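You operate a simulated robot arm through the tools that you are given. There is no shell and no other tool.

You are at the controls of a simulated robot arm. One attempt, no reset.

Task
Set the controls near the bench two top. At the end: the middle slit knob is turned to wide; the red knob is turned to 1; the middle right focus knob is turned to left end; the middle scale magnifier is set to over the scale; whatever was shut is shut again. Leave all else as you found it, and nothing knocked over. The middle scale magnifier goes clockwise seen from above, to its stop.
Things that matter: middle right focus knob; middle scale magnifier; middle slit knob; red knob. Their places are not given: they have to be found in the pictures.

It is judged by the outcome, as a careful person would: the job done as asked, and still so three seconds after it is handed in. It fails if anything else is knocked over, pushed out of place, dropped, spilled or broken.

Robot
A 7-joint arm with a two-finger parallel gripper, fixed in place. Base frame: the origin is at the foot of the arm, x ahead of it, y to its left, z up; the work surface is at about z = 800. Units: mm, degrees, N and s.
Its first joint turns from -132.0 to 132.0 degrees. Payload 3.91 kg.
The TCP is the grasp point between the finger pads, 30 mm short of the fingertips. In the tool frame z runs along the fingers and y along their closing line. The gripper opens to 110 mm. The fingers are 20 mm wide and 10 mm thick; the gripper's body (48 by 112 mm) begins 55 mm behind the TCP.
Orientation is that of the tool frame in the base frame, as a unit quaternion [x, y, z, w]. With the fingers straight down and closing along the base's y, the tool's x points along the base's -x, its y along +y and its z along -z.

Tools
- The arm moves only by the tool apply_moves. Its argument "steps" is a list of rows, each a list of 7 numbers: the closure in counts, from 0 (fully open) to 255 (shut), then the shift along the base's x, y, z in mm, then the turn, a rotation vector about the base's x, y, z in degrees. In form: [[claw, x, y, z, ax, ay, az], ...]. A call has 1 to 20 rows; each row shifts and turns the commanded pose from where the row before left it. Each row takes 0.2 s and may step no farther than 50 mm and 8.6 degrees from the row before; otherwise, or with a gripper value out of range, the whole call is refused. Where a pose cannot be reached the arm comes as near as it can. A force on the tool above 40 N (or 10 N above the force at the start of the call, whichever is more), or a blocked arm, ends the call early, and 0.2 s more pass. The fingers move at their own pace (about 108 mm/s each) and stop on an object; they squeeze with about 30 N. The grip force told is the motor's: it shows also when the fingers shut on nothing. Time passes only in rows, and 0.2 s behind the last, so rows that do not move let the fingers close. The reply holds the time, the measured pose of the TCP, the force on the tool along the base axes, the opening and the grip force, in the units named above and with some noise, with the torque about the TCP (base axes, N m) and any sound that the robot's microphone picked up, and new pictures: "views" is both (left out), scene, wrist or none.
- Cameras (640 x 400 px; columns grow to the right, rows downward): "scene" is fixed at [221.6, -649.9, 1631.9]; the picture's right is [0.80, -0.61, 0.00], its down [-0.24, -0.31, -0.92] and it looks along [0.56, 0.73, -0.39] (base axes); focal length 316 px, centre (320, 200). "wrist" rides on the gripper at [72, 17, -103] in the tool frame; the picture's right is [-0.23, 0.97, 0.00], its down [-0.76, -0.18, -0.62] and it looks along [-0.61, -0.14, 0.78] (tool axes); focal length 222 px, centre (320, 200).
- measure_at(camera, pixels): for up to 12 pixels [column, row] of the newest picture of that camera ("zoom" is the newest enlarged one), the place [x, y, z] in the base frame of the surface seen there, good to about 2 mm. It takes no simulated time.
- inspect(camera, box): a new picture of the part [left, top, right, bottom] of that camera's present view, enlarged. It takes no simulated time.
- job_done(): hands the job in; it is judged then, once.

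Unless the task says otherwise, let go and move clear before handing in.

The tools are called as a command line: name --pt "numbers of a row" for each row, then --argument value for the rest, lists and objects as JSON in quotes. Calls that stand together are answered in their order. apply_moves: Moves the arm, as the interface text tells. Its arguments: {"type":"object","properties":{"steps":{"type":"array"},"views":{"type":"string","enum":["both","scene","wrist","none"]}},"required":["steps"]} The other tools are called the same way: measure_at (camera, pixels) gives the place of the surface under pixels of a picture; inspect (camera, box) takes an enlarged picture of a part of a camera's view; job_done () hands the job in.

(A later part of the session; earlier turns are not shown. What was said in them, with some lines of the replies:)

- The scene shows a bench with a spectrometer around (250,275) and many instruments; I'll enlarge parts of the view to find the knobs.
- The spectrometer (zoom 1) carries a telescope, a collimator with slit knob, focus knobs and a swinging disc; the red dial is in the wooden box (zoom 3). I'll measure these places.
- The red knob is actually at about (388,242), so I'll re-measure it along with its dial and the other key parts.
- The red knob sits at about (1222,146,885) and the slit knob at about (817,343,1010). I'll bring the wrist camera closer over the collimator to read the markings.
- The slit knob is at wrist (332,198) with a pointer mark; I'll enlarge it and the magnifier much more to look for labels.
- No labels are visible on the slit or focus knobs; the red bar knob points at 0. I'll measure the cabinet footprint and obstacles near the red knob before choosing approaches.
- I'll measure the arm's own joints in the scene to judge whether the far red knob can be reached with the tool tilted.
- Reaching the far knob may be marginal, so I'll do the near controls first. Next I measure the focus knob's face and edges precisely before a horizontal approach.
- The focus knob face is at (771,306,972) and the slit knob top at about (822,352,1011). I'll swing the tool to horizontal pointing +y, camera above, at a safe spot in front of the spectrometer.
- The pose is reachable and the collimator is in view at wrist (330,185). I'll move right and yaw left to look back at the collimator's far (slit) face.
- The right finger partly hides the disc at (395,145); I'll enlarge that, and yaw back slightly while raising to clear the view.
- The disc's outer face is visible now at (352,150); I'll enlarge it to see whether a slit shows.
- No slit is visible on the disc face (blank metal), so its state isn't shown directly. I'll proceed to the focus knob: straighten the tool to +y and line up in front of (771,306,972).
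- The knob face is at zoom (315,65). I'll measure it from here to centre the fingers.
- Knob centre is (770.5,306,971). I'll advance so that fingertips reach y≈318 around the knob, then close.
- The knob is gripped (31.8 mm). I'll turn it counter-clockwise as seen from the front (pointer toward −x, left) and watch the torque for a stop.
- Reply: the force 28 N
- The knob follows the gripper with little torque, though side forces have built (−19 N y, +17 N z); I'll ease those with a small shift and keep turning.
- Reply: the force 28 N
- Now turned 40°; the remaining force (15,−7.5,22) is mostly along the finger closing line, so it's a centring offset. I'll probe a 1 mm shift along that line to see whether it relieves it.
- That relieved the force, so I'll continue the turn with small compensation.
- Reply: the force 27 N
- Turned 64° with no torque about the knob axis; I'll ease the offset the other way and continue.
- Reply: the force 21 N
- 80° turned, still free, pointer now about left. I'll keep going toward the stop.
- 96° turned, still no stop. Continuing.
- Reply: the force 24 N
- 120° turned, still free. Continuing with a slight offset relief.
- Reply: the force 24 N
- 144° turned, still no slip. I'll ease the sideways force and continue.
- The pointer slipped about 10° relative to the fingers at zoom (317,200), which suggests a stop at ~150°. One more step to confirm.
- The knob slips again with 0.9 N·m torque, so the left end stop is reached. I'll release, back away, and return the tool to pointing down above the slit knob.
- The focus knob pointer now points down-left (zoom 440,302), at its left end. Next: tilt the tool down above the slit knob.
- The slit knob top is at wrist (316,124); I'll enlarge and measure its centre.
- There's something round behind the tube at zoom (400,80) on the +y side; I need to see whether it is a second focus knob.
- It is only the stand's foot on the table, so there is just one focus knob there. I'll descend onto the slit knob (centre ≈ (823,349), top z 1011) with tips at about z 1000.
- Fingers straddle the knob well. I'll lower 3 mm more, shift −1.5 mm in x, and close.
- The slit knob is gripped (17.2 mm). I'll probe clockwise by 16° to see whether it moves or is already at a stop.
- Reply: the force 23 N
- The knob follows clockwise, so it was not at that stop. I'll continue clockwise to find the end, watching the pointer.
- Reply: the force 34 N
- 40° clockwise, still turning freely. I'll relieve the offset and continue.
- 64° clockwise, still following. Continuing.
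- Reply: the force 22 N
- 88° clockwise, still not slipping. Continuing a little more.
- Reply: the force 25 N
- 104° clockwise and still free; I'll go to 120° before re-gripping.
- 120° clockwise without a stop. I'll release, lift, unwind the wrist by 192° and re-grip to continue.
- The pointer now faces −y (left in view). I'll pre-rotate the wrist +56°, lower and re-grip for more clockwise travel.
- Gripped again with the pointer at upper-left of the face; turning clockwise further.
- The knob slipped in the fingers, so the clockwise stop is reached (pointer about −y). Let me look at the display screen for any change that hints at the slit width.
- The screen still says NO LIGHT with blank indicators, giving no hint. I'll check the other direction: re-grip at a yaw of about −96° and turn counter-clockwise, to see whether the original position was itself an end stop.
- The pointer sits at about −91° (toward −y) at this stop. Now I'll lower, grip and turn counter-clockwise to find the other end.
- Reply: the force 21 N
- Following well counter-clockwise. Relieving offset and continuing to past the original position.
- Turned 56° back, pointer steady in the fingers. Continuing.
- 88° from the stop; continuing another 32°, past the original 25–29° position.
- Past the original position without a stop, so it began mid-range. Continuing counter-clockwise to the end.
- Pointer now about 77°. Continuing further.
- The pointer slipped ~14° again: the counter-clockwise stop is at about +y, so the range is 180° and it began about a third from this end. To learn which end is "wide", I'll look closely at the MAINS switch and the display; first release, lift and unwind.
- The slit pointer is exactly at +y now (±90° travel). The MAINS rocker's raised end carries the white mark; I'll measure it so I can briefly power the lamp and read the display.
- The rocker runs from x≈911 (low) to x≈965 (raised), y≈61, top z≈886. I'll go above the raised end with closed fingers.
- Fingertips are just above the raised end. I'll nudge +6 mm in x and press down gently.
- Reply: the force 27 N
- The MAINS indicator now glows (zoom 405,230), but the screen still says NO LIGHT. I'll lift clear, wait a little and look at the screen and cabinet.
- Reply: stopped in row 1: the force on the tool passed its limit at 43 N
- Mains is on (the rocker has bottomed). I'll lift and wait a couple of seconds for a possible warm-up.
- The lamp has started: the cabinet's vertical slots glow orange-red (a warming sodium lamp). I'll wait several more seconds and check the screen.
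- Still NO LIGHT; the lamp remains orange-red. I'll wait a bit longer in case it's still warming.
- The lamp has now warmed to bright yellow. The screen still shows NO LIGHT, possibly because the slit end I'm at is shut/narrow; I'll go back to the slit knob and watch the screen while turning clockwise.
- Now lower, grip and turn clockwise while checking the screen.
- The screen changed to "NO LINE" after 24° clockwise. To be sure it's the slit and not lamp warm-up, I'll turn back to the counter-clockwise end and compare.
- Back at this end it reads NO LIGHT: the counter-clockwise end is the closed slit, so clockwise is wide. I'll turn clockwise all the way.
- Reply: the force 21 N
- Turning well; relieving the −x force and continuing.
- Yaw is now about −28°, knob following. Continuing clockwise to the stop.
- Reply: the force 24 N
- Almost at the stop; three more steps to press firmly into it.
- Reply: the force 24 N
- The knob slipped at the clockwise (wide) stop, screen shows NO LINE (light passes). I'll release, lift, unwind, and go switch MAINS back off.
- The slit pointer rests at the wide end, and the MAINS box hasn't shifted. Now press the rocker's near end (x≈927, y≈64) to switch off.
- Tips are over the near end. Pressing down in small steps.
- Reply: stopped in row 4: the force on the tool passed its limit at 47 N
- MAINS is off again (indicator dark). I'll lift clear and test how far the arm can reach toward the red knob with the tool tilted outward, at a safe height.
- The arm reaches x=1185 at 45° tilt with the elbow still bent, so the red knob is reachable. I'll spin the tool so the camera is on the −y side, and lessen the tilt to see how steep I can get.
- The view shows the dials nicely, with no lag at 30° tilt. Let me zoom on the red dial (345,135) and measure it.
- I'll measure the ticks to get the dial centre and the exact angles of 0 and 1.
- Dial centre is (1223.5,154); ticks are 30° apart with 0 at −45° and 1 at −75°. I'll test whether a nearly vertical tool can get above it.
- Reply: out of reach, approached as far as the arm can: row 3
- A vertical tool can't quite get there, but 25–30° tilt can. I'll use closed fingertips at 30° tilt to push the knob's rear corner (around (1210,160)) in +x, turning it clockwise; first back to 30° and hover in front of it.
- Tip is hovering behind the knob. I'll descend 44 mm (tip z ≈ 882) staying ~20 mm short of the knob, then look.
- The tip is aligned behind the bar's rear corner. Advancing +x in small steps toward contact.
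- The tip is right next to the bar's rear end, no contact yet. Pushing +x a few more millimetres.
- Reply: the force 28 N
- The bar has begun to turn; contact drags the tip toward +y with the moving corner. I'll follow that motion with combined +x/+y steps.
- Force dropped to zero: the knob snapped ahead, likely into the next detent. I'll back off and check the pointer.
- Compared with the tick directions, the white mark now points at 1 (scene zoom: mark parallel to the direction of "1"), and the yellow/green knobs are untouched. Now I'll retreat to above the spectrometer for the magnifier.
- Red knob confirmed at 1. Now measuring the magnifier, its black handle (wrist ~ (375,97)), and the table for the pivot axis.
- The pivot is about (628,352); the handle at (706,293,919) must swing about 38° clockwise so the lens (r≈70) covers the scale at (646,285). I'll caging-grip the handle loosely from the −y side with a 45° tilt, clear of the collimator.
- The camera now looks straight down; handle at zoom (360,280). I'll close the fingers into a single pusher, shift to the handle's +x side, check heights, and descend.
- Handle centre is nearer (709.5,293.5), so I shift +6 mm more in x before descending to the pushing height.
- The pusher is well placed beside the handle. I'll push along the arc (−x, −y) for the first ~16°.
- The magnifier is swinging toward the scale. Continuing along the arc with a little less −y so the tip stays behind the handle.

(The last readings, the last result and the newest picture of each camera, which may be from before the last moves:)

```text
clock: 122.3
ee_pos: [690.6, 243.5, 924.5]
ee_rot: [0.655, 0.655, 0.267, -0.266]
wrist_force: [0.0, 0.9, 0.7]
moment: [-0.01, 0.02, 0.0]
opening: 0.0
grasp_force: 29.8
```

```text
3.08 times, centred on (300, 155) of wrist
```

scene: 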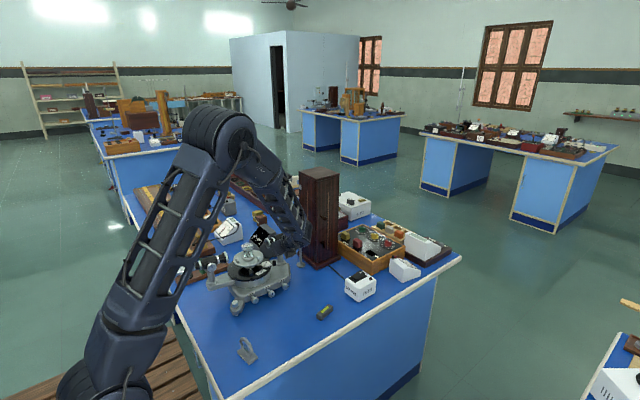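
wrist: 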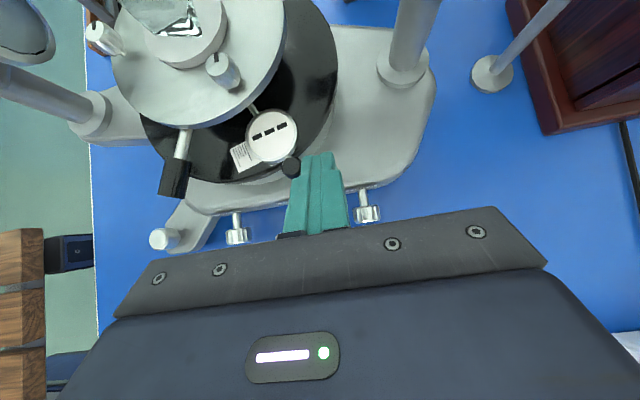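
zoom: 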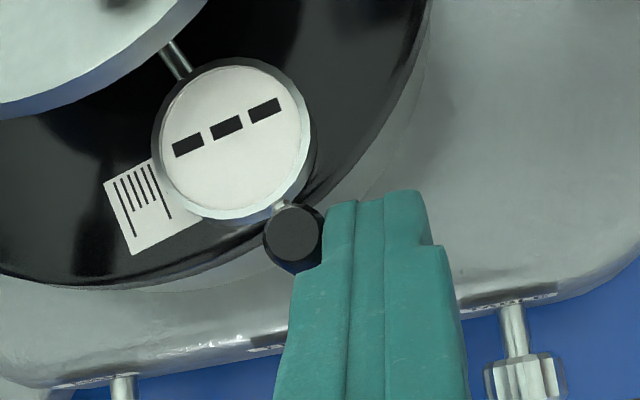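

Lens now mostly over the scale; pushing on toward the stop.

apply_moves --pt "255 -6 -2.5 0 0 0 0" --pt "255 -6 -2 0 0 0 0" --pt "255 0 0 0 0 0 0" --views "wrist"

inspect --camera "wrist" --box '[200, 90, 400, 220]'

```text
clock: 123.1
ee_pos: [678.6, 239.5, 924.5]
ee_rot: [0.655, 0.653, 0.269, -0.268]
wrist_force: [0.4, 0.3, -0.3]
moment: [0.01, 0.02, -0.01]
opening: 0.2
grasp_force: 30.1
```

wrist: 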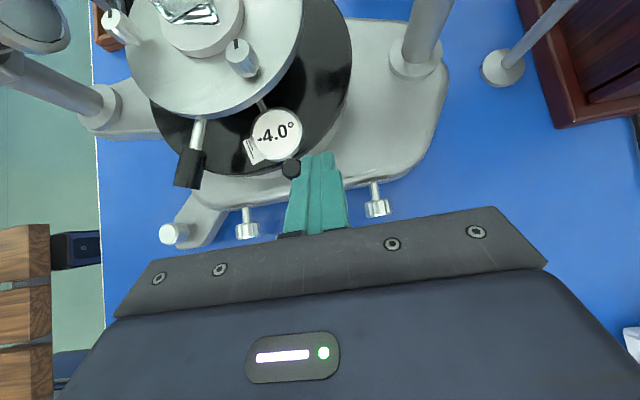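

```text
3.08 times, centred on (300, 155) of wrist
```

zoom: 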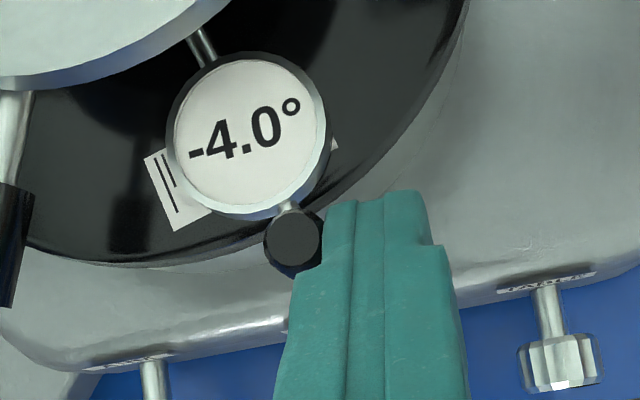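

The magnifier now displays a reading "−4.0°", so it's over the scale. I'll continue gently to its stop.

apply_moves --pt "255 -4 -1 0 0 0 0" --pt "255 -3 -0.5 0 0 0 0" --pt "255 0 0 0 0 0 0" --views "wrist"

inspect --camera "wrist" --box '[200, 90, 400, 220]'

```text
clock: 123.9
ee_pos: [670.8, 238.3, 925.5]
ee_rot: [0.656, 0.654, 0.268, -0.266]
wrist_force: [7.6, 3.6, -4.0]
moment: [0.01, -0.17, -0.2]
opening: 0.1
grasp_force: 30.8
```

wrist: 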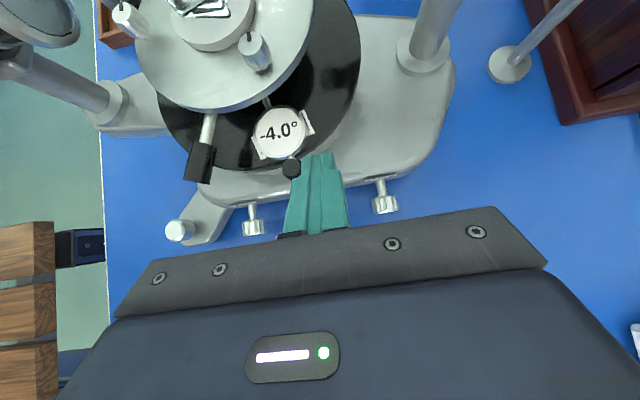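

```text
3.08 times, centred on (300, 155) of wrist
```

zoom: 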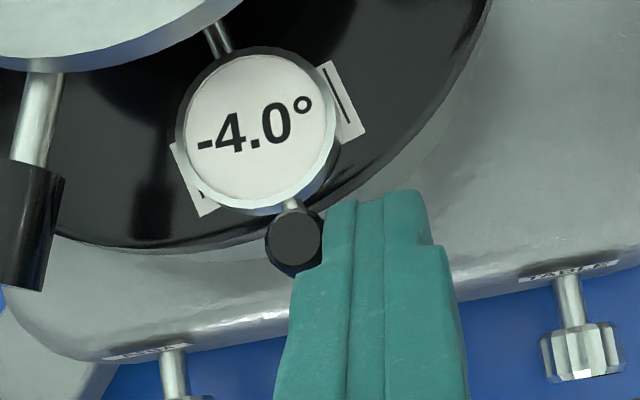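

The lens is centred on the scale, with light force. A small further push will tell whether this is the stop.

apply_moves --pt "255 -1.5 0 0 0 0 0" --pt "255 -1 0 0 0 0 0" --pt "255 0 0 0 0 0 0" --views "wrist"

inspect --camera "wrist" --box '[200, 90, 400, 220]'

```text
clock: 124.7
ee_pos: [670.8, 236.8, 925.7]
ee_rot: [0.655, 0.654, 0.269, -0.267]
wrist_force: [39.9, 4.5, 5.9]
moment: [0.17, -0.5, -0.77]
opening: 0.1
grasp_force: 29.8
```

wrist: 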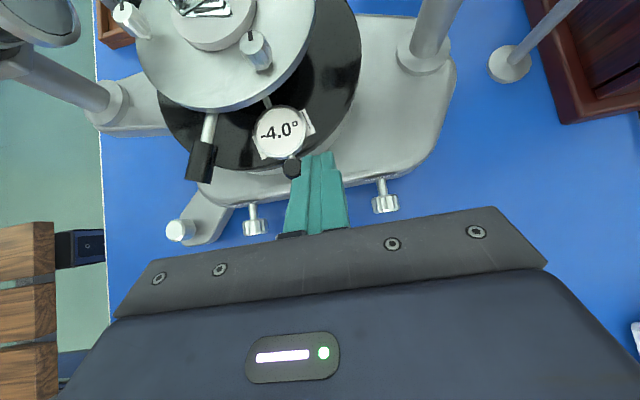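

```text
3.08 times, centred on (300, 155) of wrist
```

zoom: 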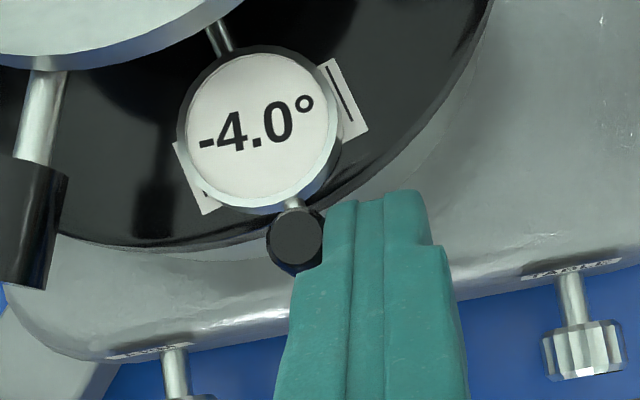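

40 N with no motion: it's at its stop. I'll back off in +x, retreat up and away, then verify all states.

apply_moves --pt "255 3 0 0 0 0 0" --pt "255 6 0 0 0 0 0" --pt "255 6 -5 10 0 0 0" --pt "255 0 -25 30 0 0 0" --pt "255 0 -30 40 0 0 0" --pt "255 0 -30 40 0 0 0" --pt "255 0 -30 40 0 0 0" --pt "255 -20 -20 40 0 0 0" --pt "255 -30 -20 30 0 0 0" --pt "255 -30 -20 20 0 0 0" --pt "255 0 0 0 0 0 0"

inspect --camera "scene" --box '[160, 220, 320, 320]'

inspect --camera "scene" --box '[280, 160, 440, 310]'

inspect --camera "scene" --box '[240, 215, 304, 255]'

```text
clock: 127.1
ee_pos: [601.7, 58.2, 1173.9]
ee_rot: [0.655, 0.654, 0.268, -0.268]
wrist_force: [-0.8, -0.2, 0.2]
moment: [0.02, 0.05, -0.03]
opening: 0.0
grasp_force: 30.0
```

scene: 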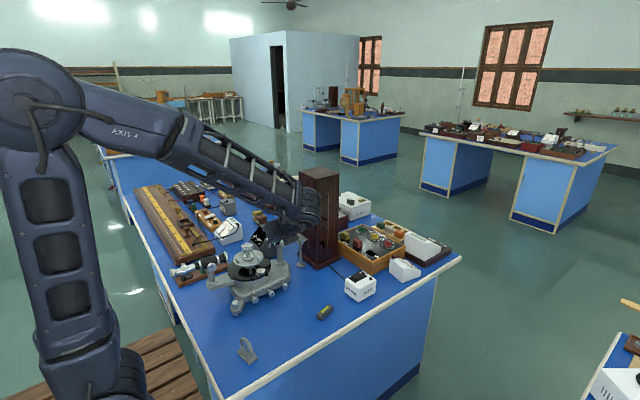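
wrist: 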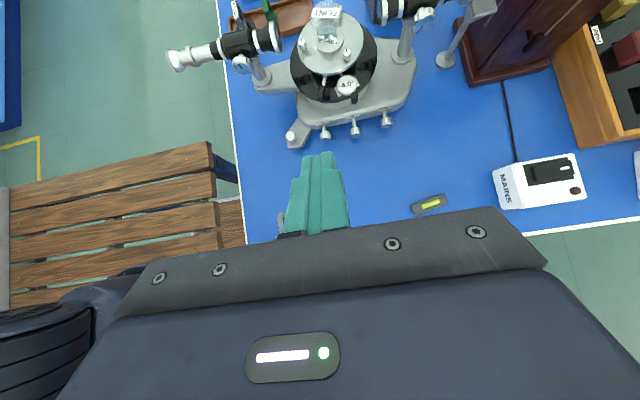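

```text
4.00 times, centred on (240, 270) of scene
```

zoom: 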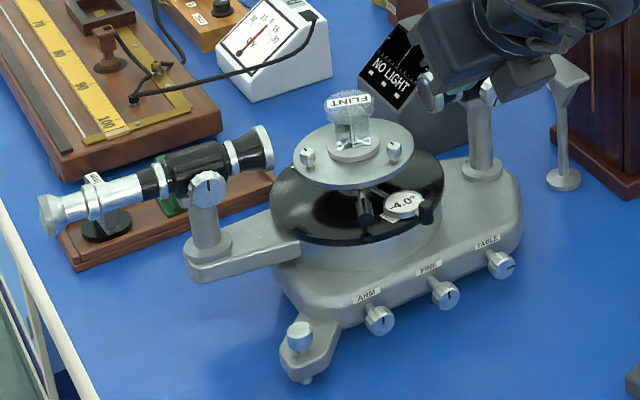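

```text
2.67 times, centred on (360, 235) of scene
```

zoom: 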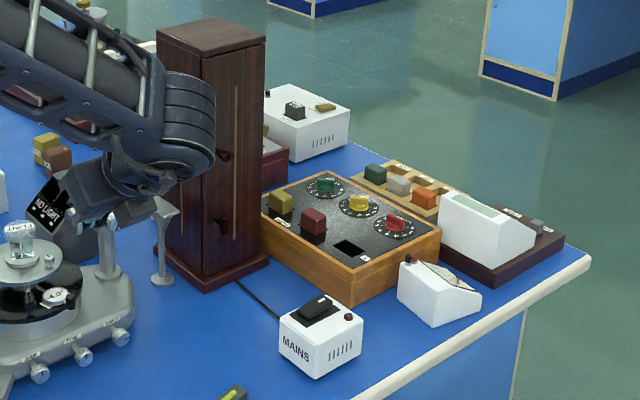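

```text
10.00 times, centred on (272, 235) of scene
```

zoom: 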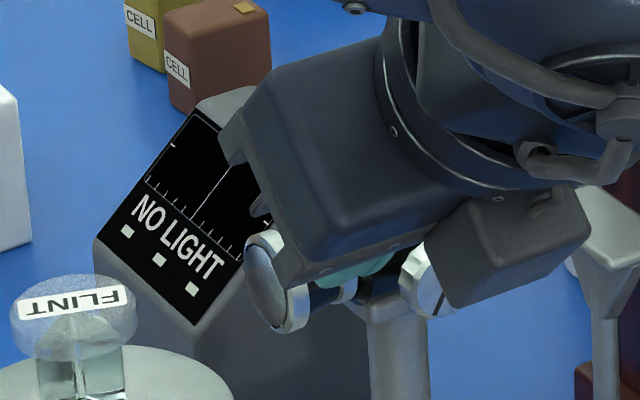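

Base, prism, and other knobs look as at the start. I'll lift the arm out of the line of sight for a final check of the slit and focus knobs.

apply_moves --pt "100 0 -10 40 -7.5 0 0" --pt "100 0 -10 40 -7.5 0 0" --pt "100 0 -10 40 -7.5 0 0" --pt "100 0 0 30 -7.5 0 0" --pt "100 0 0 0 -7.5 0 0" --pt "100 0 0 0 -7.5 0 0" --pt "100 0 0 0 0 0 8.18" --pt "100 0 0 0 0 0 8.18" --pt "100 0 0 0 0 0 8.18" --pt "100 0 0 0 0 0 8.18" --pt "100 0 0 0 0 0 8.18" --pt "100 0 0 0 0 0 8.18" --pt "100 0 0 0 0 0 8.18" --pt "100 0 0 0 0 0 8.18" --pt "100 0 0 0 0 0 8.18" --pt "100 0 0 0 0 0 8.18" --pt "100 0 0 0 0 0 8.2" --pt "100 0 0 0 0 0 0"

inspect --camera "scene" --box '[240, 215, 304, 255]'

inspect --camera "scene" --box '[352, 220, 416, 260]'

inspect --camera "scene" --box '[120, 160, 280, 260]'

inspect --camera "scene" --box '[230, 245, 294, 285]'

```text
clock: 130.9
ee_pos: [603.2, 27.8, 1325.2]
ee_rot: [0.001, 1.0, 0.0, 0.005]
wrist_force: [0.1, 0.0, 0.1]
moment: [-0.04, -0.03, -0.01]
opening: 66.9
grasp_force: 0.1
```

scene: 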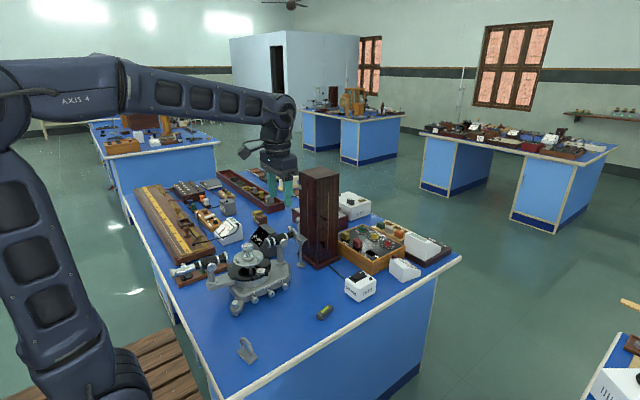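
wrist: 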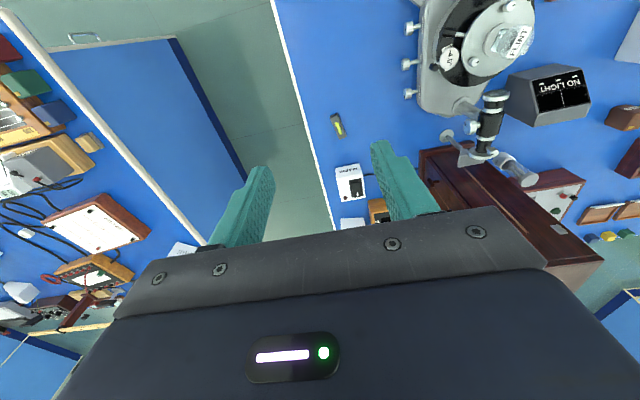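

```text
10.00 times, centred on (272, 235) of scene
```

zoom: 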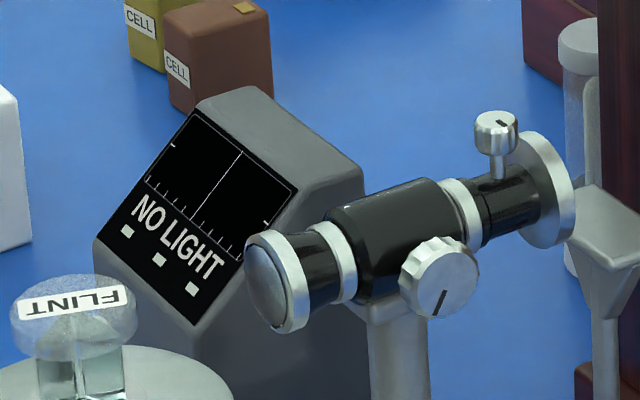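

```text
10.00 times, centred on (384, 240) of scene
```

zoom: 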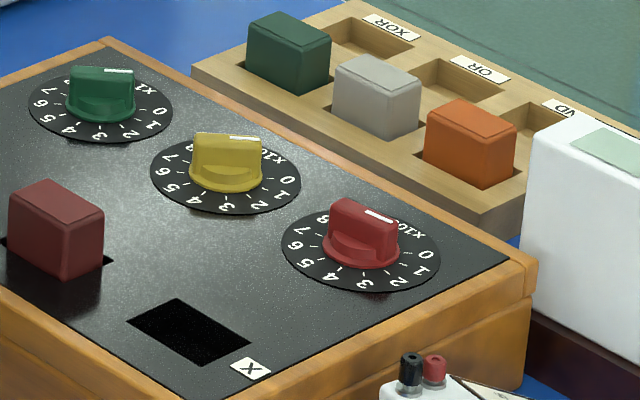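

```text
4.00 times, centred on (200, 210) of scene
```

zoom: 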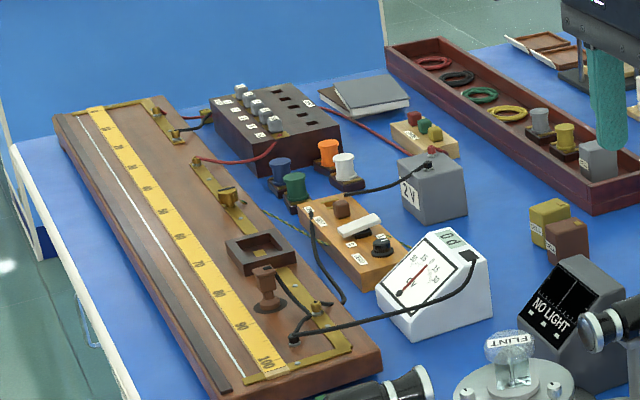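

```text
10.00 times, centred on (262, 265) of scene
```

zoom: 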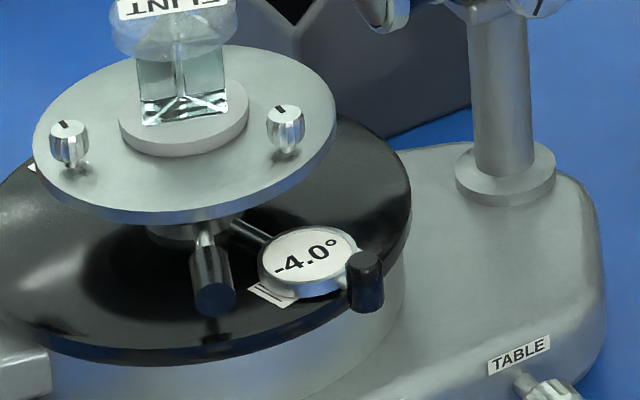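

All four controls are as asked:
- **Slit knob:** at its wide stop.
- **Right focus knob:** at its left end.
- **Red knob:** points at 1.
- **Magnifier:** at its stop over the scale, reading −4.0°.

MAINS is off again, nothing else has moved and the arm is clear, so I'm handing in.

job_done

```text
The job is handed in.
```

I set all four controls and handed the job in; no verdict came back.

- **Middle slit knob:** at its wide stop, fully clockwise. Nothing on the knob marks "wide", so I worked it out from the display. With the lamp on, it read NO LIGHT at the counter-clockwise end and NO LINE at the clockwise end.
- **Red knob:** its white mark points at 1. I pushed it round with closed fingertips and it clicked into place.
- **Middle right focus knob:** at its left end, fully counter-clockwise seen from the front. I took "right" to mean the knob on the collimator, the right-hand tube seen from the labelled side.
- **Middle scale magnifier:** swung clockwise to its stop over the scale, where it reads −4.0°.

To test the slit I switched the MAINS box on for about half a minute, then off again. Its indicator and the lamp are dark, as at the start.

Nothing else on the bench had moved in the final pictures, and the arm was clear with the gripper open. I opened nothing, so there was nothing to shut again.
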